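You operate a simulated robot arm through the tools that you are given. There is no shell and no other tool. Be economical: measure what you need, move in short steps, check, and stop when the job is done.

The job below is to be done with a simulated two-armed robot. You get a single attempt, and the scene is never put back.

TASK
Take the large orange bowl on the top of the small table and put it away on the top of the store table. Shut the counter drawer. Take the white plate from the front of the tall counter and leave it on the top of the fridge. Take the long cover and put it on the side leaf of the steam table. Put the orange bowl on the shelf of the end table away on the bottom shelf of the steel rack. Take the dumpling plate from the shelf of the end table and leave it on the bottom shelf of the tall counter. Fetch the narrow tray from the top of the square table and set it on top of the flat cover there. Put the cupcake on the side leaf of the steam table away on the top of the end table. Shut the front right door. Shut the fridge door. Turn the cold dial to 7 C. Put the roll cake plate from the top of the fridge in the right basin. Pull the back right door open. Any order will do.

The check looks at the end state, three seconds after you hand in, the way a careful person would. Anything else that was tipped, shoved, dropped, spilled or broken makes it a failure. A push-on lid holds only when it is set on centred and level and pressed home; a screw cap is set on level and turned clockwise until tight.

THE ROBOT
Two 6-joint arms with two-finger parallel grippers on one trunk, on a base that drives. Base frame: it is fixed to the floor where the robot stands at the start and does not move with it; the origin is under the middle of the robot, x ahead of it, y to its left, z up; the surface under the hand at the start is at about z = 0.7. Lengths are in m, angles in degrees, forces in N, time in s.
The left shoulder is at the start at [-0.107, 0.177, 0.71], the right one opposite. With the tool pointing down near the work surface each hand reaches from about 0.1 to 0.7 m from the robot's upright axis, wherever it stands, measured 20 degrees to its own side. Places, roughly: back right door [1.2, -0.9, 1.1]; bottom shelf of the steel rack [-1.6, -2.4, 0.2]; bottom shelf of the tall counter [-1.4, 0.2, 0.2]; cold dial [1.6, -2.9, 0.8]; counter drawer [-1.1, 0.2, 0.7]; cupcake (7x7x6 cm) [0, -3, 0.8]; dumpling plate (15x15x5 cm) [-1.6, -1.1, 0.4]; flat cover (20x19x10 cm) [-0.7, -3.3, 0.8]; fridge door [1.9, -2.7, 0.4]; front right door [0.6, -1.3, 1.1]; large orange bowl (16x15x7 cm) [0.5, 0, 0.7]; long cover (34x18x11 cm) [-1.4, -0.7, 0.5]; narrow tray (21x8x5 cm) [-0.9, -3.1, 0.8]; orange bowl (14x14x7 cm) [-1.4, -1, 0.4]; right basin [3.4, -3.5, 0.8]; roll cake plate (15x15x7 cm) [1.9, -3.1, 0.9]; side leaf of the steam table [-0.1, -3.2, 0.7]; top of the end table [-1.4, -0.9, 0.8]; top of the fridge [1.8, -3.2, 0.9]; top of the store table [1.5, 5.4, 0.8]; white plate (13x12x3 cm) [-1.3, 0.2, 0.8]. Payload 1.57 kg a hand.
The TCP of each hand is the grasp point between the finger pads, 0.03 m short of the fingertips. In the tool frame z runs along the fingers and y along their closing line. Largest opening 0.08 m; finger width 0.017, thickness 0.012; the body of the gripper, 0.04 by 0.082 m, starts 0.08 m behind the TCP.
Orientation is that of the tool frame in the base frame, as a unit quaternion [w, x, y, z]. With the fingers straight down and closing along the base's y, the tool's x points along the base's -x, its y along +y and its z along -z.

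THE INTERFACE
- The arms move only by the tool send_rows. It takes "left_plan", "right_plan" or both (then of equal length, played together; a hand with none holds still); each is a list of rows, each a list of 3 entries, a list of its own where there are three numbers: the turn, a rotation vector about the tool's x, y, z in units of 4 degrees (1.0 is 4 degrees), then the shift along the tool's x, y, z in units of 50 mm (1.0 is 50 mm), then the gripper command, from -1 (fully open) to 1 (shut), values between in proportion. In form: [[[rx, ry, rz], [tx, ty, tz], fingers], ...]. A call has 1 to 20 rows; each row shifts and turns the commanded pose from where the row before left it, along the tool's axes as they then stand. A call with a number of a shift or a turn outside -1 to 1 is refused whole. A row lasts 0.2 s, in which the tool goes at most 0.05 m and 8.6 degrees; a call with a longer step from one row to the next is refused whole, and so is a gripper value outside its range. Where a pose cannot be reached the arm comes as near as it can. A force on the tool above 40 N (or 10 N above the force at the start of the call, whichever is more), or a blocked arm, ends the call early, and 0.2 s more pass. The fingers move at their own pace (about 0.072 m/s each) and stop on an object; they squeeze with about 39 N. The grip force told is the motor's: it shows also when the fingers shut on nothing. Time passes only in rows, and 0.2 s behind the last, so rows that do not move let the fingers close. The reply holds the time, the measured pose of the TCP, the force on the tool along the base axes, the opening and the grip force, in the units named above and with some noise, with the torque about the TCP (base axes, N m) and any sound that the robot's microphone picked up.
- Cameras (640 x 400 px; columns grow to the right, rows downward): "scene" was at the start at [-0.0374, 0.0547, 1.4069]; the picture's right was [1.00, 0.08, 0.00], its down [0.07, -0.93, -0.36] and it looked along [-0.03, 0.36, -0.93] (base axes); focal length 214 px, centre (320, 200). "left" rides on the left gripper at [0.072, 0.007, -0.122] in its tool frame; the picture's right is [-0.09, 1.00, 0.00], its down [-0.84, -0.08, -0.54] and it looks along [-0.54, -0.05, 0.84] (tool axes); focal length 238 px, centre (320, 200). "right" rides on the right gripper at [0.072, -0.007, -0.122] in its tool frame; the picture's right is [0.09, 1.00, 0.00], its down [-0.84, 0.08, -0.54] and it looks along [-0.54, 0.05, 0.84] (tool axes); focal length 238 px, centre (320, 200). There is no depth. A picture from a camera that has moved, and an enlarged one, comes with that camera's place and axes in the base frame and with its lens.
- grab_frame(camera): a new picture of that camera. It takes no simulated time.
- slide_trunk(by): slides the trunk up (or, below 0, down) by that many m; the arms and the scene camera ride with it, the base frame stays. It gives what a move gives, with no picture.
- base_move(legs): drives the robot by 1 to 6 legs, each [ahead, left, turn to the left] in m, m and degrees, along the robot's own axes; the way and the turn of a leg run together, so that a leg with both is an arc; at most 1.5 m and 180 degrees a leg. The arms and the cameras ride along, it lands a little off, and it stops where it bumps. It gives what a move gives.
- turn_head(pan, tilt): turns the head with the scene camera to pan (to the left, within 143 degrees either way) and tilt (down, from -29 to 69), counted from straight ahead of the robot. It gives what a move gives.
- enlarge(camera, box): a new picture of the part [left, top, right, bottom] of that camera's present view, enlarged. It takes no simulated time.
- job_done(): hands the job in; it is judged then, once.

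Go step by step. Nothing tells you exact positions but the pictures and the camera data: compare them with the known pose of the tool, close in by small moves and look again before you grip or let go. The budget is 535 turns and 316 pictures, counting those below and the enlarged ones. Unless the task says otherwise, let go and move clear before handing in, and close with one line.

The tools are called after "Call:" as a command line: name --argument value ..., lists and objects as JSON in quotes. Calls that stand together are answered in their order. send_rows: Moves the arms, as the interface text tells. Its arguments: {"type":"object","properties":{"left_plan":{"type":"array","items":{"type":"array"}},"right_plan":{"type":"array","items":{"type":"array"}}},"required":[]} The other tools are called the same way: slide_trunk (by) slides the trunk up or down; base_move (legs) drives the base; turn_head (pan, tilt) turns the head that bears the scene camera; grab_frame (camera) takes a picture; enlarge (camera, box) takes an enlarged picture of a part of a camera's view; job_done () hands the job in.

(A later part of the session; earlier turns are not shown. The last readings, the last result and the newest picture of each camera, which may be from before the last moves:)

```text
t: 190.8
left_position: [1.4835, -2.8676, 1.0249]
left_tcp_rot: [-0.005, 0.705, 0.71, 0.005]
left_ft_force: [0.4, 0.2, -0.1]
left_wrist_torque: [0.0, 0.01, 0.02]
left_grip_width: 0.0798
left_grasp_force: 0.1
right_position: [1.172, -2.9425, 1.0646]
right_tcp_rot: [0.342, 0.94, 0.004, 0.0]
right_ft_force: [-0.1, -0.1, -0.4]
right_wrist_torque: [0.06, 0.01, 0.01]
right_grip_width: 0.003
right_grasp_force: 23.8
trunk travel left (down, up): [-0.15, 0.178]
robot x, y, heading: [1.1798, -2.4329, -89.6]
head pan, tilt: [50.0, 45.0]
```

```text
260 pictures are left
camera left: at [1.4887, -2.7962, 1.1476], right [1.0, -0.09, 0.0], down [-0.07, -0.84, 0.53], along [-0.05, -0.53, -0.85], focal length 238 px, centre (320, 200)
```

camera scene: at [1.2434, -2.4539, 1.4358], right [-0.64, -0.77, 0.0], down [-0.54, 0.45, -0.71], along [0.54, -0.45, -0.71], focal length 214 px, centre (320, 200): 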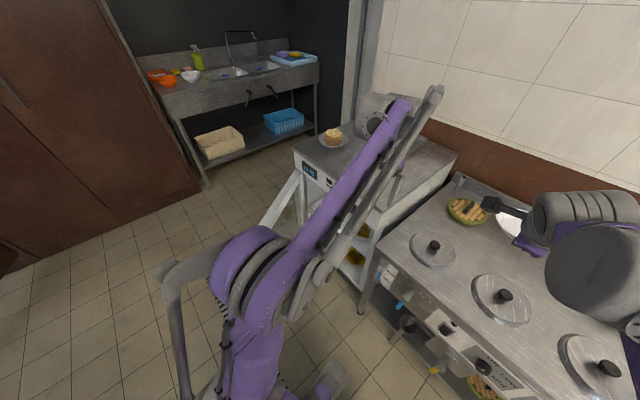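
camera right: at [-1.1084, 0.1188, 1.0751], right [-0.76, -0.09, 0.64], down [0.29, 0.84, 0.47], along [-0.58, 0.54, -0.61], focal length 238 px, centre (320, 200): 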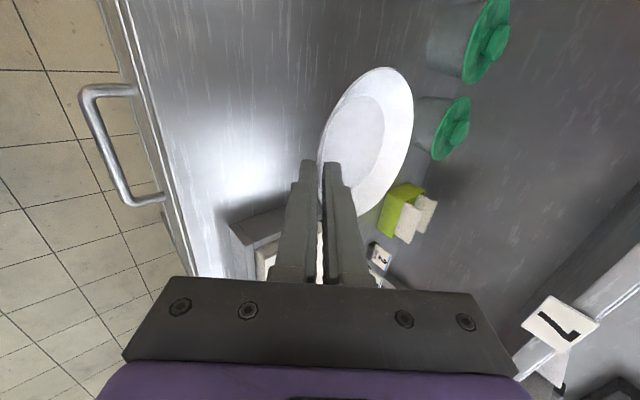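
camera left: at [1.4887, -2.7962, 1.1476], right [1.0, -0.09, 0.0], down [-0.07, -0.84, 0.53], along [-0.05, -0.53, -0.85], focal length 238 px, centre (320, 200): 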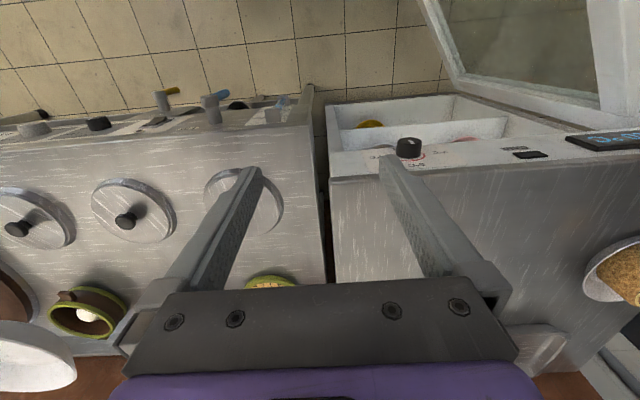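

Door free edge is at about (1.71, -2.50), top at z≈0.75. I move the closed left hand above the outer (east) side of the door.

Call:
send_rows --left_plan '[[[0, 0, 0], [0.635, 0.733, 0], 1], [[0, 0, 0], [0.635, 0.733, 0], 1], [[0, 0, 0], [0.635, 0.733, 0], 1], [[0, 0, 0], [0.635, 0.733, 0], 1], [[0, 0, 0], [0.635, 0.733, 0], 1], [[0, 0, 0], [0.635, 0.733, 0], 1], [[0, 0, 0], [0.635, 0.733, 0], 1], [[0, 0, 0], [0.635, 0.733, 0], 1], [[0, 0, 0], [0.635, 0.733, 0], 1], [[0, 0, 0], [0.635, 0.733, 0], 1], [[0, 0, 0], [0, 0, 0.6], 1], [[0, 0, 0], [0, 0, 0], 1]]'

Call:
grab_frame --camera "left"

Call:
grab_frame --camera "scene"

```text
t: 193.4
left_position: [1.8462, -2.5469, 0.9988]
left_tcp_rot: [-0.004, 0.705, 0.71, 0.005]
left_ft_force: [0.1, -0.5, -0.1]
left_wrist_torque: [0.03, -0.01, 0.02]
left_grip_width: 0.0
left_grasp_force: 21.6
right_position: [1.173, -2.9428, 1.0656]
right_tcp_rot: [0.341, 0.94, 0.003, 0.001]
right_ft_force: [-0.6, -0.1, -0.1]
right_wrist_torque: [0.02, 0.01, -0.02]
right_grip_width: 0.003
right_grasp_force: 24.5
trunk travel left (down, up): [-0.15, 0.178]
robot x, y, heading: [1.183, -2.4318, -89.7]
head pan, tilt: [50.0, 45.0]
```

```text
259 pictures are left
camera left: at [1.8524, -2.4752, 1.1207], right [1.0, -0.09, 0.0], down [-0.07, -0.84, 0.53], along [-0.05, -0.53, -0.85], focal length 238 px, centre (320, 200)
```

left: 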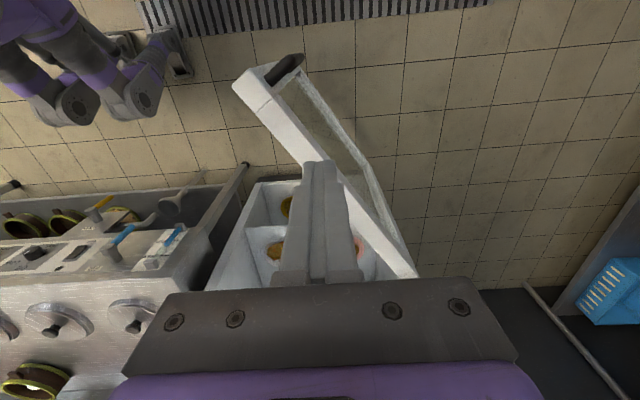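

```text
258 pictures are left
camera scene: at [1.2436, -2.4536, 1.4358], right [-0.64, -0.77, 0.0], down [-0.54, 0.45, -0.71], along [0.54, -0.45, -0.71], focal length 214 px, centre (320, 200)
```

scene: 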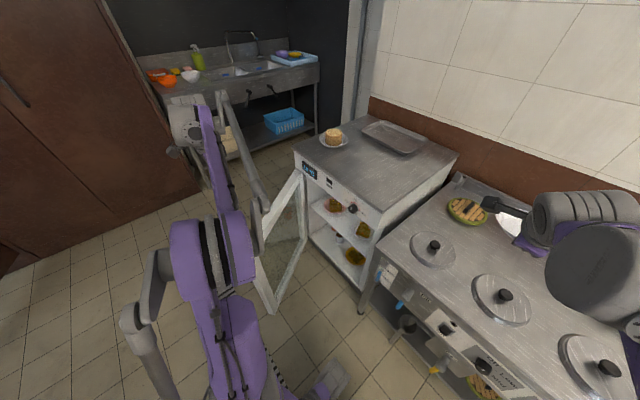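

I see the door's top edge; the closed fingers are 5 cm outside it. I lower them behind the door.

Call:
send_rows --left_plan '[[[0, 0, 0], [0, 0, 0.9], 1], [[0, 0, 0], [0, 0, 0.9], 1], [[0, 0, 0], [0, 0, 0.9], 1], [[0, 0, 0], [0, 0, 0.9], 1], [[0, 0, 0], [0, 0, 0.9], 1], [[0, 0, 0], [0, 0, 0.9], 1], [[0, 0, 0], [0, 0, 0], 1]]'

Call:
grab_frame --camera "left"

```text
t: 195.0
left_position: [1.8472, -2.5436, 0.7289]
left_tcp_rot: [-0.004, 0.704, 0.71, 0.004]
left_ft_force: [-0.9, -0.5, -0.4]
left_wrist_torque: [0.02, 0.05, 0.02]
left_grip_width: 0.0001
left_grasp_force: 21.4
right_position: [1.1716, -2.9438, 1.0661]
right_tcp_rot: [0.341, 0.94, 0.004, 0.0]
right_ft_force: [0.0, 0.5, -0.5]
right_wrist_torque: [0.04, -0.01, 0.03]
right_grip_width: 0.003
right_grasp_force: 24.2
trunk travel left (down, up): [-0.15, 0.178]
robot x, y, heading: [1.1835, -2.4343, -89.7]
head pan, tilt: [50.0, 45.0]
```

```text
257 pictures are left
camera left: at [1.8528, -2.4729, 0.851], right [1.0, -0.09, 0.0], down [-0.07, -0.84, 0.53], along [-0.05, -0.53, -0.85], focal length 238 px, centre (320, 200)
```

left: 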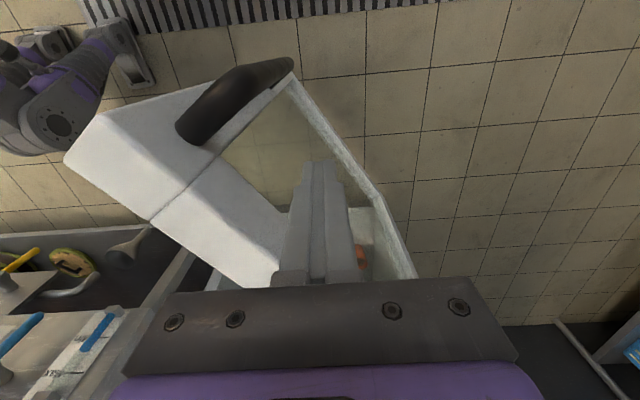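

Fingers are on the outside of the door. I sweep along the closing arc.

Call:
send_rows --left_plan '[[[0, 0, 0], [-0.36, -0.7, 0], 1], [[0, 0, 0], [-0.42, -0.66, 0], 1], [[0, 0, 0], [-0.5, -0.62, 0], 1], [[0, 0, 0], [-0.56, -0.56, 0], 1], [[0, 0, 0], [-0.62, -0.5, 0], 1], [[0, 0, 0], [-0.66, -0.42, 0], 1], [[0, 0, 0], [-0.7, -0.36, 0], 1]]'

Call:
grab_frame --camera "left"

Call:
grab_frame --camera "scene"

```text
t: 196.6
left_position: [1.6571, -2.7358, 0.7273]
left_tcp_rot: [-0.004, 0.705, 0.71, 0.005]
left_ft_force: [-0.8, 0.0, -0.4]
left_wrist_torque: [0.0, 0.0, 0.01]
left_grip_width: 0.0
left_grasp_force: 21.8
right_position: [1.1734, -2.9443, 1.0657]
right_tcp_rot: [0.341, 0.94, 0.004, 0.0]
right_ft_force: [-0.9, 0.4, -1.0]
right_wrist_torque: [-0.02, -0.01, -0.01]
right_grip_width: 0.0031
right_grasp_force: 23.5
trunk travel left (down, up): [-0.15, 0.178]
robot x, y, heading: [1.1807, -2.4344, -89.8]
head pan, tilt: [50.0, 45.0]
```

```text
256 pictures are left
camera left: at [1.6627, -2.6658, 0.8499], right [1.0, -0.09, 0.0], down [-0.07, -0.84, 0.53], along [-0.05, -0.53, -0.85], focal length 238 px, centre (320, 200)
```

left: 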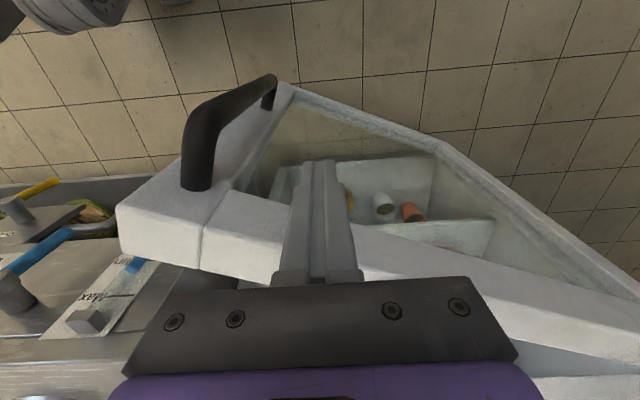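

```text
255 pictures are left
camera scene: at [1.2433, -2.4545, 1.4358], right [-0.64, -0.77, 0.0], down [-0.54, 0.45, -0.71], along [0.54, -0.45, -0.71], focal length 214 px, centre (320, 200)
```

scene: 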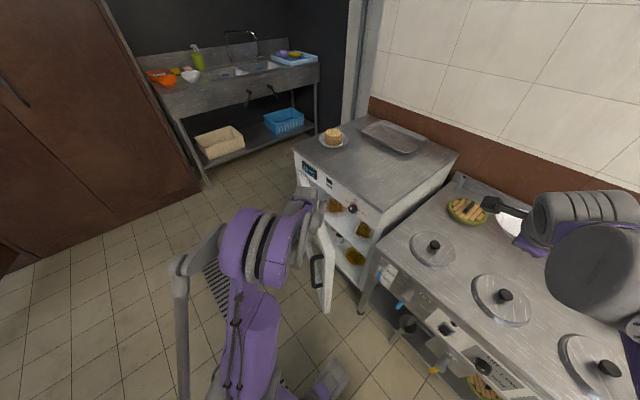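

Working well. I continue the arc until the door stops.

Call:
send_rows --left_plan '[[[0, 0, 0], [-0.74, -0.3, 0], 1], [[0, 0, 0], [-0.76, -0.2, 0], 1], [[0, 0, 0], [-0.6, -0.08, 0], 1], [[0, 0, 0], [-0.4, 0, 0], 1], [[0, 0, 0], [-0.4, 0, 0], 1], [[0, 0, 0], [-0.4, 0, 0], 1], [[0, 0, 0], [-0.4, 0, 0], 1]]'

Call:
grab_frame --camera "left"

Call:
grab_frame --camera "scene"

```text
t: 198.2
left_position: [1.6284, -2.9063, 0.7273]
left_tcp_rot: [-0.007, 0.705, 0.709, 0.006]
left_ft_force: [-5.4, 16.6, 7.1]
left_wrist_torque: [-3.01, -0.57, -0.17]
left_grip_width: 0.0
left_grasp_force: 21.1
right_position: [1.1729, -2.9424, 1.0663]
right_tcp_rot: [0.342, 0.94, 0.003, 0.002]
right_ft_force: [0.5, 0.0, -0.9]
right_wrist_torque: [0.08, 0.0, 0.06]
right_grip_width: 0.0032
right_grasp_force: 24.8
trunk travel left (down, up): [-0.15, 0.178]
robot x, y, heading: [1.1785, -2.4327, -89.6]
head pan, tilt: [50.0, 45.0]
stopped in row 7 (left hand): the force on the tool passed its limit at 76 N (the readings are from after the stop); the commanded pose is now the measured one
```

```text
254 pictures are left
camera left: at [1.6349, -2.8352, 0.8494], right [1.0, -0.08, 0.0], down [-0.07, -0.85, 0.53], along [-0.05, -0.53, -0.85], focal length 238 px, centre (320, 200)
```

left: 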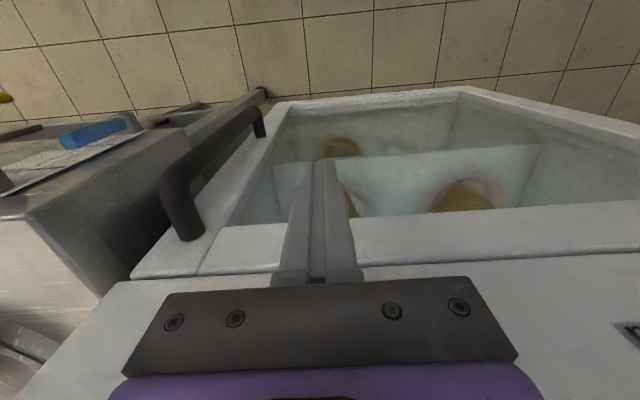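

```text
253 pictures are left
camera scene: at [1.2421, -2.4511, 1.436], right [-0.64, -0.77, 0.0], down [-0.54, 0.45, -0.71], along [0.55, -0.45, -0.71], focal length 214 px, centre (320, 200)
```

scene: 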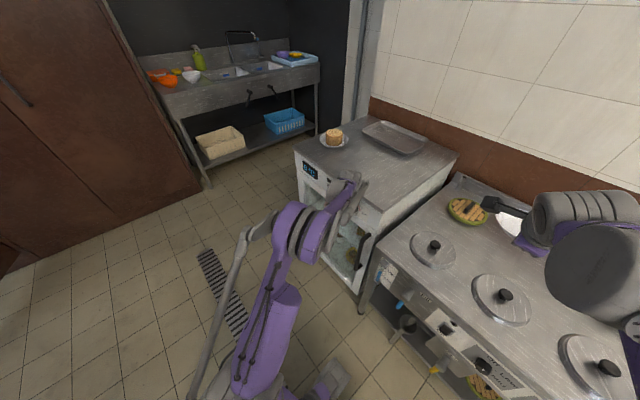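

Fridge door is shut. I withdraw the left hand and move the base in front of the fridge.

Call:
send_rows --left_plan '[[[0, 0, 0], [0.8, 0, 0], 1], [[0, 0, 0], [0.8, 0, 0], 1], [[0, 0, 0], [0.8, 0, 0], 1], [[0, 0, 0], [0, 0, -0.95], -1], [[0, 0, 0], [0, 0, -0.95], -1], [[0, 0, 0], [0, 0, -0.95], -1], [[0, 0, 0], [0, 0, -0.95], -1], [[0, 0, 0], [0, 0, -0.95], -1], [[0, 0, 0], [0, 0, -0.95], -1], [[0, 0, 0], [0, 0, -0.95], -1]]'

Call:
base_move --legs '[[0.02, 0.47, -0.3]]'

Call:
turn_head --pan 0 --tilt 55

Call:
grab_frame --camera "scene"

```text
t: 200.4
left_position: [1.6299, -2.7938, 1.0591]
left_tcp_rot: [-0.007, 0.704, 0.71, 0.006]
left_ft_force: [0.4, -0.5, -0.2]
left_wrist_torque: [0.02, 0.0, 0.03]
left_grip_width: 0.0798
left_grasp_force: 0.0
right_position: [1.1721, -2.9427, 1.0654]
right_tcp_rot: [0.342, 0.94, 0.002, 0.001]
right_ft_force: [-0.5, 0.0, -1.0]
right_wrist_torque: [0.04, 0.0, 0.0]
right_grip_width: 0.0031
right_grasp_force: 24.5
trunk travel left (down, up): [-0.15, 0.178]
robot x, y, heading: [1.1795, -2.4339, -89.8]
head pan, tilt: [50.0, 45.0]
```

```text
t: 205.1
left_position: [2.1003, -2.817, 1.0603]
left_tcp_rot: [-0.007, 0.706, 0.708, 0.005]
left_ft_force: [0.3, -1.0, 0.7]
left_wrist_torque: [-0.03, 0.02, 0.02]
left_grip_width: 0.08
left_grasp_force: 0.2
right_position: [1.6417, -2.9628, 1.065]
right_tcp_rot: [0.342, 0.94, 0.001, -0.001]
right_ft_force: [0.1, -0.3, -2.0]
right_wrist_torque: [0.04, 0.01, 0.0]
right_grip_width: 0.0029
right_grasp_force: 23.6
trunk travel left (down, up): [-0.15, 0.178]
robot x, y, heading: [1.6519, -2.4485, -90.2]
head pan, tilt: [50.0, 45.0]
```

```text
t: 206.2
left_position: [2.0999, -2.8159, 1.0585]
left_tcp_rot: [-0.007, 0.707, 0.708, 0.004]
left_ft_force: [-0.5, -0.8, 0.7]
left_wrist_torque: [0.02, 0.03, 0.0]
left_grip_width: 0.0799
left_grasp_force: 0.1
right_position: [1.6419, -2.962, 1.066]
right_tcp_rot: [0.342, 0.94, 0.001, 0.0]
right_ft_force: [0.2, -0.1, -0.8]
right_wrist_torque: [0.03, -0.02, -0.01]
right_grip_width: 0.0031
right_grasp_force: 24.1
trunk travel left (down, up): [-0.15, 0.178]
robot x, y, heading: [1.6502, -2.4521, -90.0]
head pan, tilt: [0.0, 55.0]
```

```text
252 pictures are left
camera scene: at [1.6535, -2.4928, 1.4224], right [-1.0, 0.0, 0.0], down [0.0, 0.82, -0.57], along [0.0, -0.57, -0.82], focal length 214 px, centre (320, 200)
```

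scene: 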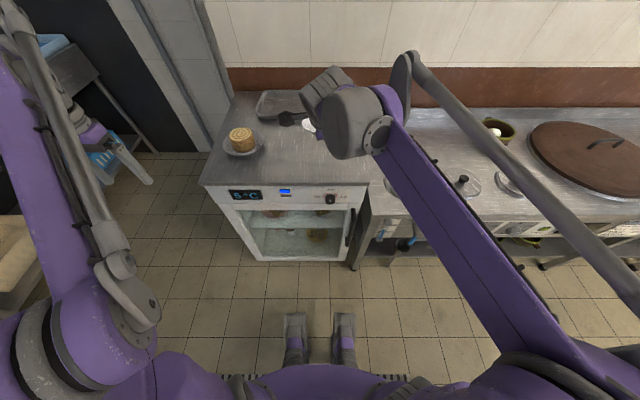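

The display shows 6 °C. I bring the plate over the free middle-right part of the fridge top and lower partway.

Call:
send_rows --right_plan '[[[0, 0, 0], [-0.1, 0.55, 0.463], 1], [[0, 0, 0], [-0.1, 0.55, 0.463], 1], [[0, 0, 0], [-0.1, 0.55, 0.463], 1], [[0, 0, 0], [0, -0.47, 0.56], 1], [[0, 0, 0], [0, -0.47, 0.56], 1], [[0, 0, 0], [0, -0.47, 0.56], 1], [[0, 0, 0], [0, 0, 0], 1]]'

Call:
grab_frame --camera "right"

Call:
enlarge --camera "scene" --box '[190, 60, 410, 220]'

```text
t: 207.8
left_position: [2.1, -2.8157, 1.0593]
left_tcp_rot: [-0.007, 0.707, 0.707, 0.005]
left_ft_force: [1.0, 0.5, 0.3]
left_wrist_torque: [0.04, -0.02, 0.01]
left_grip_width: 0.08
left_grasp_force: 0.1
right_position: [1.6259, -3.0684, 0.9551]
right_tcp_rot: [0.342, 0.94, 0.0, 0.0]
right_ft_force: [0.0, 0.5, -1.0]
right_wrist_torque: [0.05, 0.0, 0.0]
right_grip_width: 0.0033
right_grasp_force: 24.2
trunk travel left (down, up): [-0.15, 0.178]
robot x, y, heading: [1.6533, -2.4543, -90.1]
head pan, tilt: [0.0, 55.0]
```

```text
251 pictures are left
camera right: at [1.6985, -2.986, 1.0441], right [0.09, -0.76, 0.64], down [-0.84, 0.29, 0.47], along [-0.54, -0.58, -0.61], focal length 238 px, centre (320, 200)
```

right: 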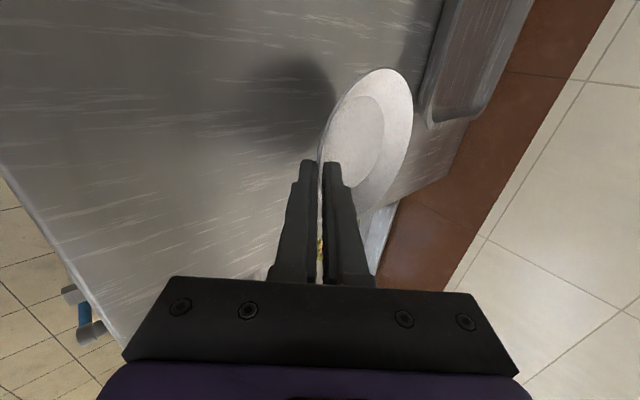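

```text
2.50 times, centred on (300, 140) of scene
camera zoom: at [1.6535, -2.4928, 1.4224], right [-1.0, 0.0, 0.0], down [0.0, 0.82, -0.57], along [0.0, -0.57, -0.82], focal length 536 px, centre (370, 350)
```

zoom: 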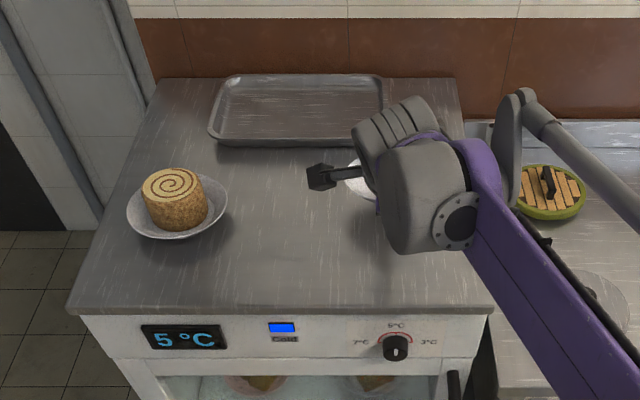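

Dial: 7 °C is to the left, now at 5. Plate spot is clear; I lower gently to contact.

Call:
send_rows --right_plan '[[[0, 0, 0], [0, -0.13, 0.153], 1], [[0, 0, 0], [0, -0.13, 0.153], 1], [[0, 0, 0], [0, -0.1, 0.115], 1], [[0, 0, 0], [0, 0, 0], 1]]'

Call:
grab_frame --camera "right"

```text
t: 208.8
left_position: [2.0999, -2.817, 1.0592]
left_tcp_rot: [-0.007, 0.707, 0.707, 0.005]
left_ft_force: [0.0, -0.7, -0.8]
left_wrist_torque: [-0.01, -0.03, -0.02]
left_grip_width: 0.0802
left_grasp_force: 0.2
right_position: [1.6267, -3.0691, 0.9271]
right_tcp_rot: [0.341, 0.94, 0.0, -0.001]
right_ft_force: [-0.3, -0.3, 0.0]
right_wrist_torque: [0.04, -0.01, 0.0]
right_grip_width: 0.003
right_grasp_force: 24.4
trunk travel left (down, up): [-0.15, 0.178]
robot x, y, heading: [1.6524, -2.4542, -90.3]
head pan, tilt: [0.0, 55.0]
```

```text
249 pictures are left
camera right: at [1.6989, -2.9856, 1.0162], right [0.09, -0.76, 0.64], down [-0.84, 0.29, 0.47], along [-0.54, -0.58, -0.61], focal length 238 px, centre (320, 200)
```

right: 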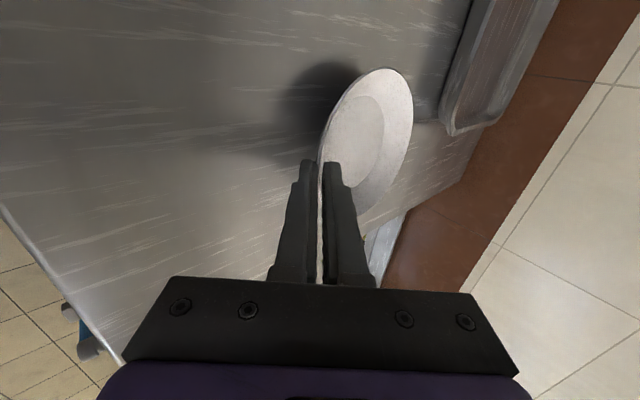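

Call:
send_rows --right_plan '[[[0, 0, 0], [0, -0.09, 0.107], 1], [[0, 0, 0], [0, -0.09, 0.107], 1], [[0, 0, 0], [0, -0.09, 0.107], 1], [[0, 0, 0], [0, 0, 0], 1]]'

Call:
grab_frame --camera "right"

```text
t: 209.7
left_position: [2.1004, -2.814, 1.0601]
left_tcp_rot: [-0.005, 0.708, 0.707, 0.005]
left_ft_force: [0.2, -0.4, -0.2]
left_wrist_torque: [-0.01, -0.01, 0.01]
left_grip_width: 0.0801
left_grasp_force: 0.1
right_position: [1.6273, -3.0686, 0.9113]
right_tcp_rot: [0.345, 0.939, 0.001, 0.001]
right_ft_force: [-0.4, 6.1, 21.8]
right_wrist_torque: [-0.57, -0.09, 0.01]
right_grip_width: 0.0068
right_grasp_force: 26.0
trunk travel left (down, up): [-0.15, 0.178]
robot x, y, heading: [1.6551, -2.456, -90.1]
head pan, tilt: [0.0, 55.0]
stopped in row 4 (right hand): the force on the tool passed its limit at 44 N (the readings are from after the stop); the commanded pose is now the measured one
```

```text
248 pictures are left
camera right: at [1.6989, -2.9835, 1.0008], right [0.09, -0.76, 0.65], down [-0.84, 0.29, 0.46], along [-0.54, -0.58, -0.61], focal length 238 px, centre (320, 200)
```

right: 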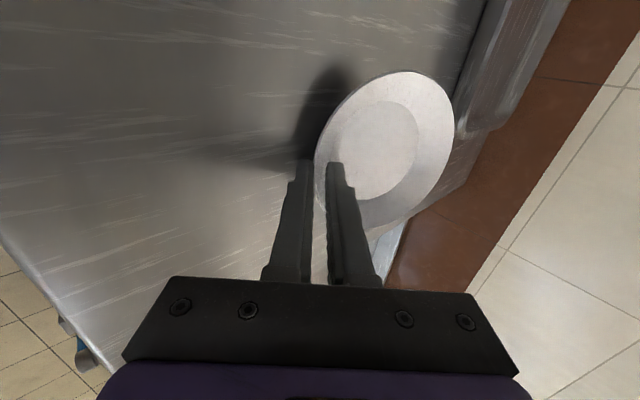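

Contact made; the plate settled. I lift a touch, open slightly and back off along the fingers.

Call:
send_rows --right_plan '[[[0, 0, 0], [0, 0.04, -0.05], 1], [[0, 0, 0], [0, 0.04, -0.05], 0.5], [[0, 0, 0], [0, 0, 0], 0.4], [[0, 0, 0], [0, 0, 0], 0.4]]'

Call:
grab_frame --camera "right"

```text
t: 210.7
left_position: [2.1005, -2.8157, 1.0595]
left_tcp_rot: [-0.007, 0.708, 0.707, 0.006]
left_ft_force: [0.3, 0.6, 0.9]
left_wrist_torque: [0.02, -0.01, 0.01]
left_grip_width: 0.0801
left_grasp_force: 0.1
right_position: [1.6277, -3.0702, 0.9162]
right_tcp_rot: [0.343, 0.939, 0.001, 0.0]
right_ft_force: [-1.1, -4.8, 4.9]
right_wrist_torque: [-0.24, 0.01, 0.0]
right_grip_width: 0.0176
right_grasp_force: 0.0
trunk travel left (down, up): [-0.15, 0.178]
robot x, y, heading: [1.6528, -2.4526, -90.0]
head pan, tilt: [0.0, 55.0]
```

```text
247 pictures are left
camera right: at [1.6989, -2.9855, 1.0046], right [0.09, -0.76, 0.64], down [-0.84, 0.29, 0.47], along [-0.54, -0.58, -0.61], focal length 238 px, centre (320, 200)
```

right: 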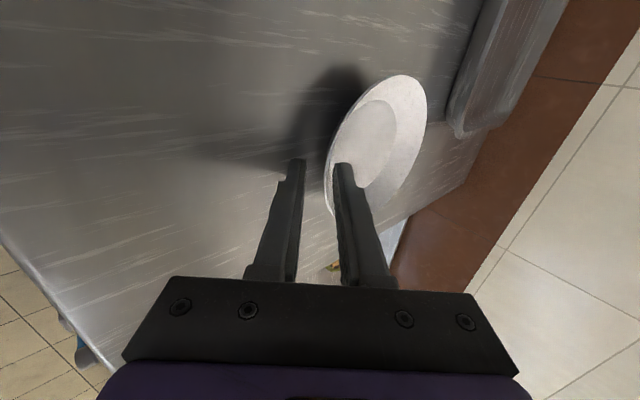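

Call:
send_rows --right_plan '[[[0, 0, 0], [0, 0.05, -0.2], 0.4], [[0, 0, 0], [0, 0.05, -0.3], 0.4], [[0, 0, 0], [0, 0, -0.6], 0.4], [[0, 0, 0], [0, 0, -0.8], 0.4], [[0, 0, 0], [0, 0, -0.8], 0.4], [[0, 0, 0], [0, 0, 0], -1]]'

Call:
enlarge --camera "scene" --box '[190, 60, 410, 220]'

```text
t: 212.1
left_position: [2.0991, -2.816, 1.0587]
left_tcp_rot: [-0.007, 0.707, 0.707, 0.006]
left_ft_force: [0.3, -0.1, -0.5]
left_wrist_torque: [0.03, 0.01, 0.04]
left_grip_width: 0.0801
left_grasp_force: 0.2
right_position: [1.6283, -2.9876, 1.0226]
right_tcp_rot: [0.343, 0.939, 0.001, 0.0]
right_ft_force: [-0.4, -0.5, -0.3]
right_wrist_torque: [-0.02, 0.0, 0.02]
right_grip_width: 0.0783
right_grasp_force: 0.3
trunk travel left (down, up): [-0.15, 0.178]
robot x, y, heading: [1.6532, -2.451, -90.2]
head pan, tilt: [0.0, 55.0]
```

```text
2.50 times, centred on (300, 140) of scene
camera zoom: at [1.6535, -2.4933, 1.4223], right [-1.0, 0.0, 0.0], down [0.0, 0.82, -0.57], along [0.0, -0.57, -0.82], focal length 536 px, centre (370, 350)
```

zoom: 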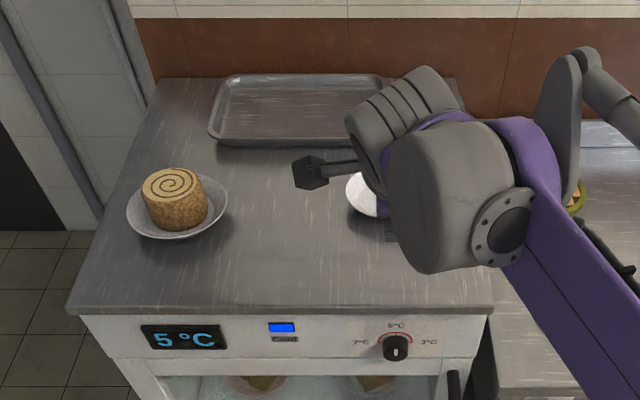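

Plate is on the fridge. Now I look closely at the dial.

Call:
enlarge --camera "scene" --box '[290, 170, 370, 220]'

```text
8.00 times, centred on (330, 195) of scene
camera zoom: at [1.6535, -2.4933, 1.4223], right [-1.0, 0.0, 0.0], down [0.0, 0.82, -0.57], along [0.0, -0.57, -0.82], focal length 1716 px, centre (240, 240)
```

zoom: 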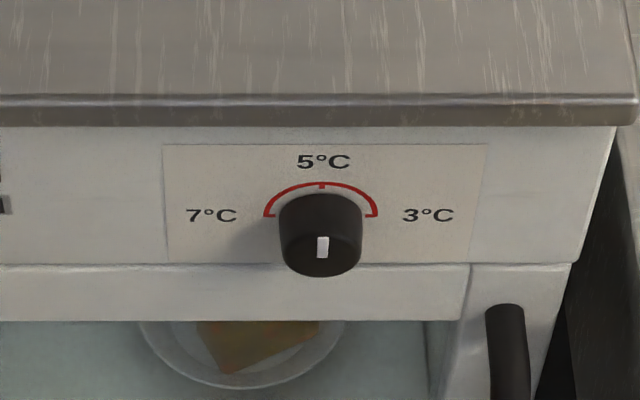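

The knob is a cylinder at about (1.618, -2.93, 0.80), to be turned 90° counter-clockwise. I back the base a little and bring the right hand horizontal.

Call:
base_move --legs '[[-0.15, 0, 0]]'

Call:
send_rows --right_plan '[[[-1, 0, 0], [0, 0, 0], -0.4], [[-1, 0, 0], [0, 0, 0], -0.4], [[-1, 0, 0], [0, 0, 0], -0.4], [[-1, 0, 0], [0, 0, 0], -0.4], [[-1, 0, 0], [0, 0, 0], -0.4], [[-1, 0, 0], [0, 0, 0], -0.4], [[-1, 0, 0], [0, 0, 0], -0.4], [[-1, 0, 0], [0, 0, 0], -0.4], [[-1, 0, 0], [0, 0, 0], -0.4], [[-1, 0, 0], [0, 0, 0], -0.4], [[-1, 0, 0], [0, 0, 0], -0.4], [[-1, 0, 0], [0, 0, 0], -0.4], [[-0.5, 0, 0], [0, 0, 0], -0.4], [[0, 0, 0], [0, -0.9, 0], -0.4], [[0, 0, 0], [0, -0.9, 0], -0.4], [[0, 0, 0], [0, -0.9, 0], -0.4], [[0, 0, 0], [0, -0.9, 0], -0.4], [[0, 0, 0], [0, 0, 0], -0.4]]'

Call:
grab_frame --camera "right"

Call:
grab_frame --camera "scene"

```text
t: 213.4
left_position: [2.0995, -2.6675, 1.0583]
left_tcp_rot: [-0.007, 0.707, 0.707, 0.005]
left_ft_force: [-0.4, 0.7, -0.6]
left_wrist_torque: [-0.02, 0.02, 0.01]
left_grip_width: 0.0799
left_grasp_force: 0.1
right_position: [1.6278, -2.8374, 1.0231]
right_tcp_rot: [0.344, 0.939, 0.0, -0.002]
right_ft_force: [-0.5, 0.6, -0.4]
right_wrist_torque: [0.0, 0.0, 0.0]
right_grip_width: 0.08
right_grasp_force: 0.0
trunk travel left (down, up): [-0.15, 0.178]
robot x, y, heading: [1.6594, -2.305, -90.2]
head pan, tilt: [0.0, 55.0]
```

```text
t: 217.2
left_position: [2.0993, -2.6683, 1.0583]
left_tcp_rot: [-0.007, 0.708, 0.706, 0.005]
left_ft_force: [0.9, 0.1, 0.5]
left_wrist_torque: [-0.01, 0.0, -0.01]
left_grip_width: 0.0802
left_grasp_force: 0.0
right_position: [1.61, -2.8058, 0.8447]
right_tcp_rot: [0.616, 0.788, 0.008, -0.001]
right_ft_force: [0.7, 0.6, -0.5]
right_wrist_torque: [0.0, -0.03, -0.01]
right_grip_width: 0.056
right_grasp_force: 0.1
right hand out of reach, approached as far as the arm can: row 10, 11, 12, 14, 15, 16, 17
trunk travel left (down, up): [-0.15, 0.178]
robot x, y, heading: [1.6527, -2.3059, -90.4]
head pan, tilt: [0.0, 55.0]
```

```text
244 pictures are left
camera right: at [1.6807, -2.6842, 0.8671], right [0.11, -0.24, 0.97], down [-0.84, 0.5, 0.22], along [-0.53, -0.83, -0.15], focal length 238 px, centre (320, 200)
```

right: 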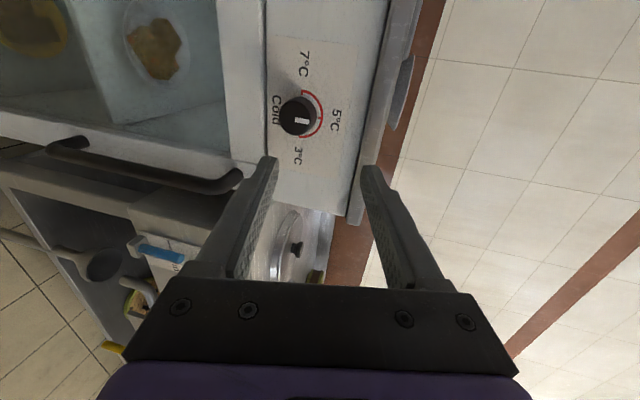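

```text
243 pictures are left
camera scene: at [1.6537, -2.344, 1.4224], right [-1.0, 0.0, 0.0], down [0.0, 0.82, -0.57], along [0.0, -0.57, -0.82], focal length 214 px, centre (320, 200)
```

scene: 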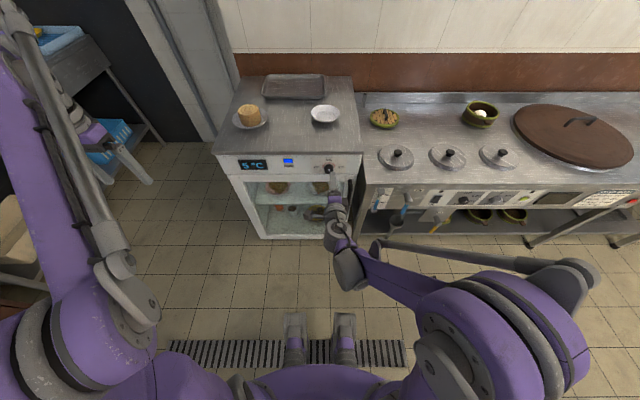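

Call:
send_rows --right_plan '[[[0, 0, 0], [0, -0.5, 0], -0.4], [[0, 0, 0], [-0.1, -0.5, 0], -0.4], [[0, 0, 0], [0, 0, 0.3], -0.4], [[0, 0, 0], [0, 0, 0], -0.4]]'

Call:
grab_frame --camera "right"

```text
t: 218.2
left_position: [2.1004, -2.6689, 1.06]
left_tcp_rot: [-0.007, 0.708, 0.707, 0.005]
left_ft_force: [-0.1, -0.5, 0.8]
left_wrist_torque: [0.01, 0.0, -0.01]
left_grip_width: 0.08
left_grasp_force: 0.0
right_position: [1.5951, -2.813, 0.7924]
right_tcp_rot: [0.619, 0.785, 0.007, -0.003]
right_ft_force: [0.2, 0.5, 0.4]
right_wrist_torque: [-0.02, 0.01, -0.01]
right_grip_width: 0.0559
right_grasp_force: 0.2
right hand out of reach, approached as far as the arm can: row 1, 2
trunk travel left (down, up): [-0.15, 0.178]
robot x, y, heading: [1.6545, -2.3037, -90.3]
head pan, tilt: [0.0, 55.0]
```

```text
242 pictures are left
camera right: at [1.6653, -2.6918, 0.814], right [0.1, -0.23, 0.97], down [-0.84, 0.5, 0.21], along [-0.53, -0.83, -0.14], focal length 238 px, centre (320, 200)
```

right: 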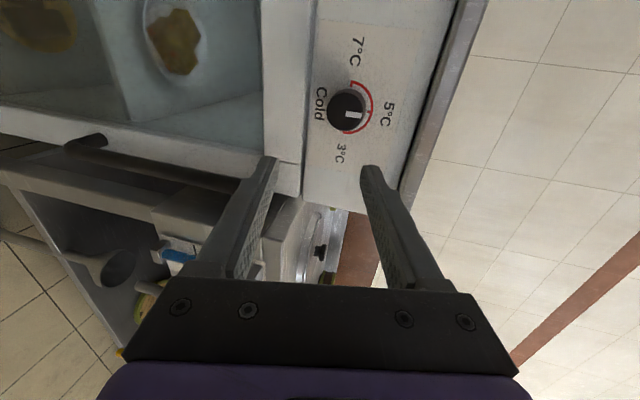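

Call:
send_rows --right_plan '[[[0, 0, 0], [0.58, 0.12, 0], -0.5], [[0, 0, 0], [0, 0.15, 0.5], -0.5], [[-1, 0, 0], [0, 0, 0], -0.5], [[-1, 0, 0], [0, 0, 0], -0.5], [[-1, 0, 0], [0, 0, 0], -0.5], [[0, 0, 0], [0, 0, 0], -0.5]]'

Call:
grab_frame --camera "right"

```text
t: 219.6
left_position: [2.0994, -2.6693, 1.059]
left_tcp_rot: [-0.006, 0.707, 0.707, 0.006]
left_ft_force: [-0.4, -0.3, 0.7]
left_wrist_torque: [0.02, 0.03, 0.01]
left_grip_width: 0.0803
left_grasp_force: 0.0
right_position: [1.6214, -2.842, 0.8003]
right_tcp_rot: [0.617, 0.787, 0.008, -0.001]
right_ft_force: [0.3, -0.6, 0.6]
right_wrist_torque: [0.02, 0.02, 0.02]
right_grip_width: 0.0603
right_grasp_force: 0.0
right hand out of reach, approached as far as the arm can: row 1, 2, 3, 4, 5
trunk travel left (down, up): [-0.15, 0.178]
robot x, y, heading: [1.6548, -2.3042, -90.3]
head pan, tilt: [0.0, 55.0]
```

```text
241 pictures are left
camera right: at [1.6912, -2.7212, 0.8225], right [0.11, -0.24, 0.97], down [-0.84, 0.5, 0.21], along [-0.53, -0.83, -0.15], focal length 238 px, centre (320, 200)
```

right: 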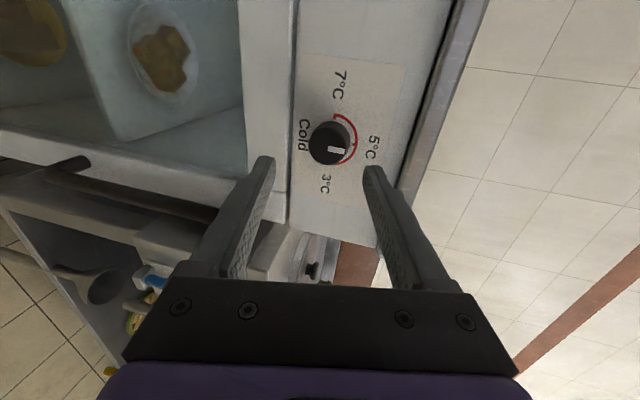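

The wrist hits a limit at 76°. I shift the base left so the dial is straight ahead of the right shoulder.

Call:
base_move --legs '[[-0.05, 0.17, 0.3]]'

Call:
send_rows --right_plan '[[[0, 0, 0], [-0.85, 0, 0], -0.5], [[0, 0, 0], [-0.85, 0, 0], -0.5], [[0, 0, 0], [-0.85, 0, 0], -0.5], [[0, 0, 0], [-0.85, 0, 0], -0.5], [[-1, 0, 0], [0, 0, 0], -0.5], [[-1, 0, 0], [0, 0, 0], -0.5], [[-1, 0, 0], [0, 0, 0], -0.5], [[0, 0, 0], [0, 0, 0], -0.5]]'

```text
t: 221.8
left_position: [2.2709, -2.6169, 1.06]
left_tcp_rot: [-0.007, 0.706, 0.708, 0.006]
left_ft_force: [0.6, 0.3, -0.4]
left_wrist_torque: [0.0, 0.0, -0.01]
left_grip_width: 0.0802
left_grasp_force: 0.2
right_position: [1.7914, -2.7946, 0.8006]
right_tcp_rot: [0.617, 0.787, 0.01, -0.001]
right_ft_force: [0.2, 0.2, 0.0]
right_wrist_torque: [0.02, -0.01, -0.02]
right_grip_width: 0.0601
right_grasp_force: 0.1
trunk travel left (down, up): [-0.15, 0.178]
robot x, y, heading: [1.8211, -2.2536, -89.6]
head pan, tilt: [0.0, 55.0]
```

```text
t: 223.6
left_position: [2.2708, -2.6163, 1.0595]
left_tcp_rot: [-0.007, 0.706, 0.708, 0.006]
left_ft_force: [-0.6, 1.1, -0.8]
left_wrist_torque: [-0.01, 0.0, -0.02]
left_grip_width: 0.08
left_grasp_force: 0.0
right_position: [1.6369, -2.7947, 0.8003]
right_tcp_rot: [0.671, 0.741, 0.002, -0.009]
right_ft_force: [-0.4, -0.2, -0.3]
right_wrist_torque: [0.0, 0.03, 0.0]
right_grip_width: 0.0601
right_grasp_force: 0.0
right hand out of reach, approached as far as the arm can: row 4, 5
trunk travel left (down, up): [-0.15, 0.178]
robot x, y, heading: [1.8245, -2.2543, -89.6]
head pan, tilt: [0.0, 55.0]
```

Call:
send_rows --right_plan '[[[-0.7, 0, 0], [-0.13, 0, 0], -0.5], [[-0.7, 0, 0], [-0.13, 0, 0], -0.5], [[0, 0, 0], [0, 0, 0.5], -0.5], [[0, 0, 0], [0, 0, 0.4], -0.5], [[0, 0, 0], [0, 0, 0], -0.5]]'

Call:
grab_frame --camera "right"

```text
t: 224.8
left_position: [2.2723, -2.6169, 1.0596]
left_tcp_rot: [-0.007, 0.707, 0.707, 0.006]
left_ft_force: [0.5, 0.0, -0.1]
left_wrist_torque: [0.03, -0.01, 0.0]
left_grip_width: 0.0802
left_grasp_force: 0.0
right_position: [1.624, -2.8394, 0.7995]
right_tcp_rot: [0.707, 0.708, 0.003, -0.009]
right_ft_force: [0.0, 0.8, 0.9]
right_wrist_torque: [0.0, 0.01, 0.0]
right_grip_width: 0.0602
right_grasp_force: 0.0
trunk travel left (down, up): [-0.15, 0.178]
robot x, y, heading: [1.8245, -2.2512, -89.5]
head pan, tilt: [0.0, 55.0]
```

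```text
240 pictures are left
camera right: at [1.6964, -2.7187, 0.7914], right [0.11, 0.0, 0.99], down [-0.83, 0.55, 0.09], along [-0.55, -0.84, 0.06], focal length 238 px, centre (320, 200)
```

right: 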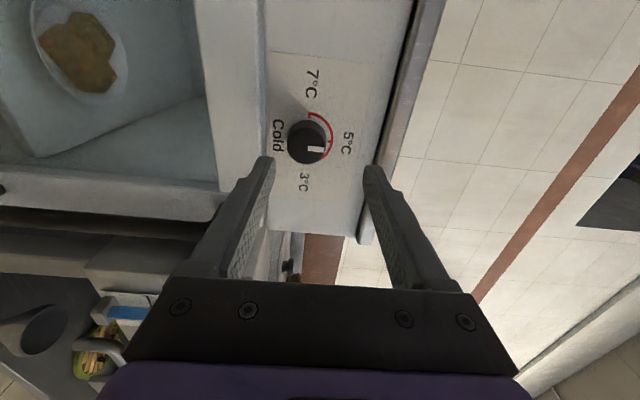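

Call:
send_rows --right_plan '[[[0, 0, 0], [0, -0.24, 0], -0.35], [[0, 0, 0], [0, 0, 0.4], -0.35], [[0, 0, 0], [0, 0, 0.4], -0.35], [[0, 0, 0], [0, 0, 0.3], -0.35], [[0, 0, 0], [0, 0, 0], -0.35]]'

Call:
grab_frame --camera "right"

Call:
enlarge --camera "scene" --box '[310, 120, 430, 210]'

```text
t: 226.0
left_position: [2.2712, -2.6161, 1.059]
left_tcp_rot: [-0.006, 0.706, 0.708, 0.005]
left_ft_force: [0.6, 0.8, -0.2]
left_wrist_torque: [-0.02, 0.01, -0.04]
left_grip_width: 0.08
left_grasp_force: 0.2
right_position: [1.623, -2.8954, 0.7865]
right_tcp_rot: [0.706, 0.708, 0.002, -0.009]
right_ft_force: [0.2, 0.2, 0.2]
right_wrist_torque: [-0.04, -0.01, 0.0]
right_grip_width: 0.0539
right_grasp_force: 0.1
trunk travel left (down, up): [-0.15, 0.178]
robot x, y, heading: [1.8224, -2.2526, -89.9]
head pan, tilt: [0.0, 55.0]
```

```text
239 pictures are left
camera right: at [1.6962, -2.7738, 0.7791], right [0.11, 0.0, 0.99], down [-0.83, 0.55, 0.09], along [-0.55, -0.84, 0.06], focal length 238 px, centre (320, 200)
```

right: 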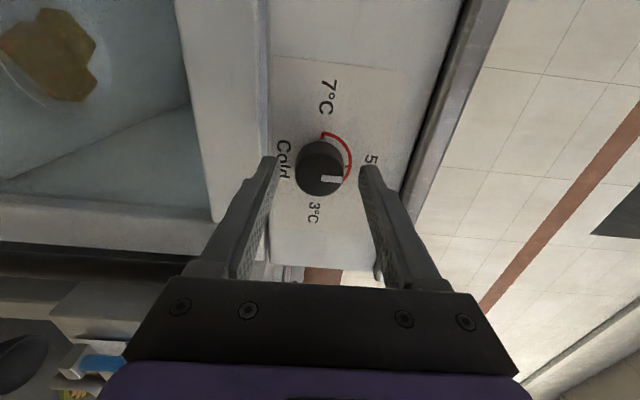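

```text
4.44 times, centred on (370, 165) of scene
camera zoom: at [1.8232, -2.2953, 1.4224], right [-1.0, 0.0, 0.0], down [0.0, 0.82, -0.57], along [0.0, -0.57, -0.82], focal length 953 px, centre (98, 356)
```

zoom: 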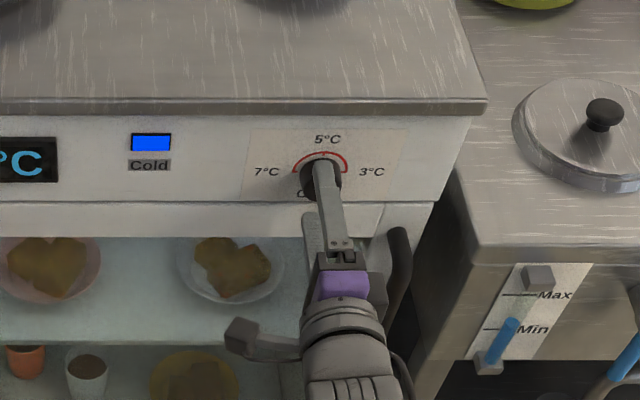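

Call:
send_rows --right_plan '[[[0, 0, 0], [0.06, 0, 0.2], -0.35], [[0, 0, 0], [0, 0, 0.15], -0.35], [[0, 0, 0], [0, 0, 0], -0.35], [[0, 0, 0], [0, 0, 0], 0.1], [[0, 0, 0], [0, 0, 0], 0.4], [[0, 0, 0], [0, 0, 0], 0.4]]'

Call:
grab_frame --camera "right"

```text
t: 227.4
left_position: [2.2711, -2.6163, 1.06]
left_tcp_rot: [-0.008, 0.706, 0.708, 0.006]
left_ft_force: [-0.8, 0.8, 0.3]
left_wrist_torque: [-0.03, -0.01, 0.0]
left_grip_width: 0.0801
left_grasp_force: 0.1
right_position: [1.6263, -2.912, 0.787]
right_tcp_rot: [0.707, 0.708, 0.002, -0.009]
right_ft_force: [-0.2, -0.6, -0.4]
right_wrist_torque: [-0.01, 0.02, 0.01]
right_grip_width: 0.0363
right_grasp_force: 43.3
trunk travel left (down, up): [-0.15, 0.178]
robot x, y, heading: [1.8216, -2.2574, -89.7]
head pan, tilt: [0.0, 55.0]
```

```text
237 pictures are left
camera right: at [1.6985, -2.7911, 0.7792], right [0.11, 0.0, 0.99], down [-0.83, 0.55, 0.09], along [-0.55, -0.84, 0.06], focal length 238 px, centre (320, 200)
```

right: 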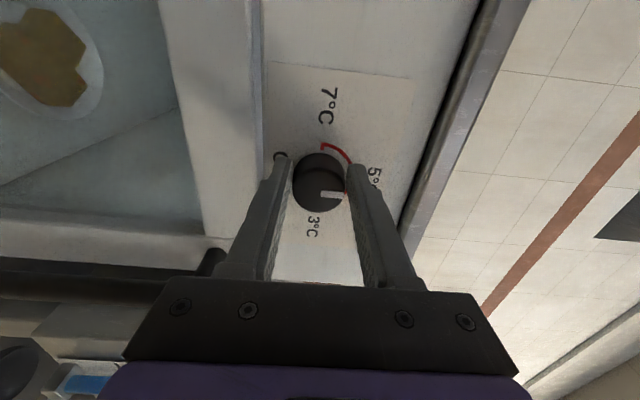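

Knob gripped. I turn it halfway towards 7 and check.

Call:
send_rows --right_plan '[[[0, 0, -1], [0, 0, 0], 0.4], [[0, 0, -1], [0, 0, 0], 0.4], [[0, 0, -1], [0, 0, 0], 0.4], [[0, 0, -1], [0, 0, 0], 0.4], [[0, 0, -1], [0, 0, 0], 0.4], [[0, 0, -1], [0, 0, 0], 0.4], [[0, 0, -1], [0, 0, 0], 0.4], [[0, 0, -1], [0, 0, 0], 0.4], [[0, 0, -1], [0, 0, 0], 0.4], [[0, 0, -1], [0, 0, 0], 0.4], [[0, 0, 0], [0, 0, 0], 0.4]]'

Call:
enlarge --camera "scene" --box '[250, 120, 430, 230]'

Call:
grab_frame --camera "right"

```text
t: 228.8
left_position: [2.2708, -2.6188, 1.0588]
left_tcp_rot: [-0.007, 0.706, 0.708, 0.007]
left_ft_force: [0.1, -0.2, -0.5]
left_wrist_torque: [-0.01, -0.01, -0.01]
left_grip_width: 0.0802
left_grasp_force: 0.0
right_position: [1.6245, -2.9125, 0.7844]
right_tcp_rot: [0.685, 0.697, 0.147, -0.153]
right_ft_force: [-1.4, -3.2, -9.7]
right_wrist_torque: [0.53, -0.07, -0.17]
right_grip_width: 0.0363
right_grasp_force: 42.4
trunk travel left (down, up): [-0.15, 0.178]
robot x, y, heading: [1.8246, -2.2567, -89.8]
head pan, tilt: [0.0, 55.0]
stopped in row 7 (right hand): the force on the tool passed its limit at 41 N (the readings are from after the stop); the commanded pose is now the measured one
```

```text
3.56 times, centred on (340, 175) of scene
camera zoom: at [1.823, -2.2967, 1.4225], right [-1.0, 0.0, 0.0], down [0.0, 0.82, -0.57], along [0.0, -0.57, -0.82], focal length 763 px, centre (249, 289)
```

zoom: 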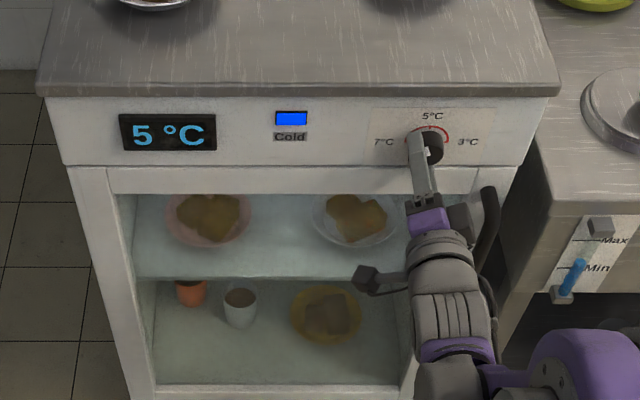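

```text
235 pictures are left
camera right: at [1.689, -2.7908, 0.7492], right [0.5, -0.02, 0.87], down [-0.72, 0.54, 0.43], along [-0.48, -0.84, 0.26], focal length 238 px, centre (320, 200)
```

right: 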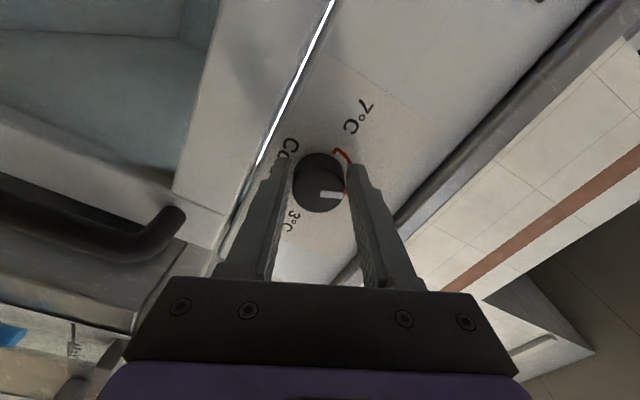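

The knob turns with the hand. I continue.

Call:
send_rows --right_plan '[[[0, 0, -1], [0, 0, 0], 0.4], [[0, 0, -1], [0, 0, 0], 0.4], [[0, 0, -1], [0, 0, 0], 0.4], [[0, 0, -1], [0, 0, 0], 0.4], [[0, 0, -1], [0, 0, 0], 0.4], [[0, 0, -1], [0, 0, 0], 0.4], [[0, 0, -1], [0, 0, 0], 0.4], [[0, 0, -1], [0, 0, 0], 0.4], [[0, 0, -1], [0, 0, 0], 0.4]]'

Call:
enlarge --camera "scene" --box '[250, 120, 430, 230]'

```text
t: 230.1
left_position: [2.2704, -2.6189, 1.06]
left_tcp_rot: [-0.007, 0.707, 0.707, 0.005]
left_ft_force: [0.6, 0.2, -0.1]
left_wrist_torque: [0.03, 0.0, -0.03]
left_grip_width: 0.08
left_grasp_force: 0.1
right_position: [1.6231, -2.9136, 0.7809]
right_tcp_rot: [0.642, 0.661, 0.273, -0.276]
right_ft_force: [-3.1, -5.6, -10.2]
right_wrist_torque: [0.87, -0.07, 0.2]
right_grip_width: 0.036
right_grasp_force: 43.1
trunk travel left (down, up): [-0.15, 0.178]
robot x, y, heading: [1.8237, -2.2554, -90.1]
head pan, tilt: [0.0, 55.0]
stopped in row 6 (right hand): the force on the tool passed its limit at 41 N (the readings are from after the stop); the commanded pose is now the measured one
```

```text
3.56 times, centred on (340, 175) of scene
camera zoom: at [1.8229, -2.297, 1.4226], right [-1.0, 0.0, 0.0], down [0.0, 0.82, -0.57], along [0.0, -0.57, -0.82], focal length 763 px, centre (249, 289)
```

zoom: 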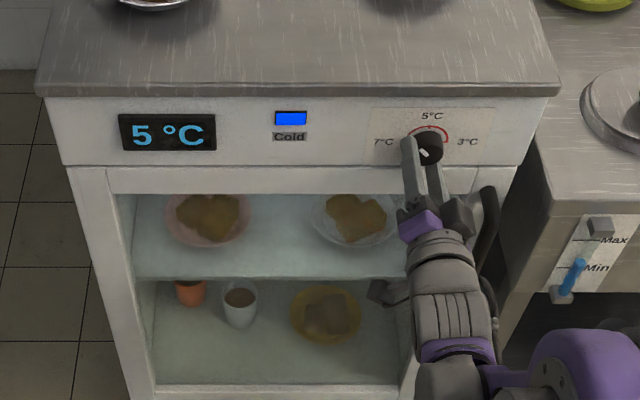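

Call:
send_rows --right_plan '[[[0, 0, -1], [0, 0, 0], 0.4], [[0, 0, -1], [0, 0, 0], 0.4], [[0, 0, -1], [0, 0, 0], 0.4], [[0, 0, -1], [0, 0, 0], 0.4], [[0, 0, -1], [0, 0, 0], 0.4], [[0, 0, -1], [0, 0, 0], 0.4], [[0, 0, -1], [0, 0, 0], 0.4], [[0, 0, -1], [0, 0, 0], 0.4], [[0, 0, -1], [0, 0, 0], 0.4]]'

Call:
enlarge --camera "scene" --box '[280, 120, 400, 190]'

```text
t: 231.7
left_position: [2.2703, -2.6201, 1.0591]
left_tcp_rot: [-0.007, 0.707, 0.707, 0.006]
left_ft_force: [-0.6, 0.2, -1.0]
left_wrist_torque: [0.02, 0.0, -0.01]
left_grip_width: 0.0801
left_grasp_force: 0.1
right_position: [1.6196, -2.9127, 0.7786]
right_tcp_rot: [0.558, 0.584, 0.418, -0.416]
right_ft_force: [-6.8, -6.8, -11.6]
right_wrist_torque: [1.02, -0.08, -0.15]
right_grip_width: 0.0363
right_grasp_force: 43.0
trunk travel left (down, up): [-0.15, 0.178]
robot x, y, heading: [1.8206, -2.256, -90.3]
head pan, tilt: [0.0, 55.0]
stopped in row 7 (right hand): the force on the tool passed its limit at 41 N (the readings are from after the stop); the commanded pose is now the measured one
```

```text
5.33 times, centred on (340, 155) of scene
camera zoom: at [1.8227, -2.2972, 1.4225], right [-1.0, 0.0, 0.0], down [0.0, 0.82, -0.57], along [0.0, -0.57, -0.82], focal length 1144 px, centre (213, 440)
```

zoom: 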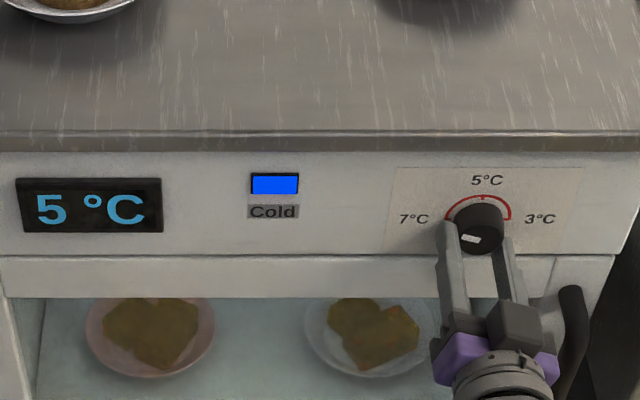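

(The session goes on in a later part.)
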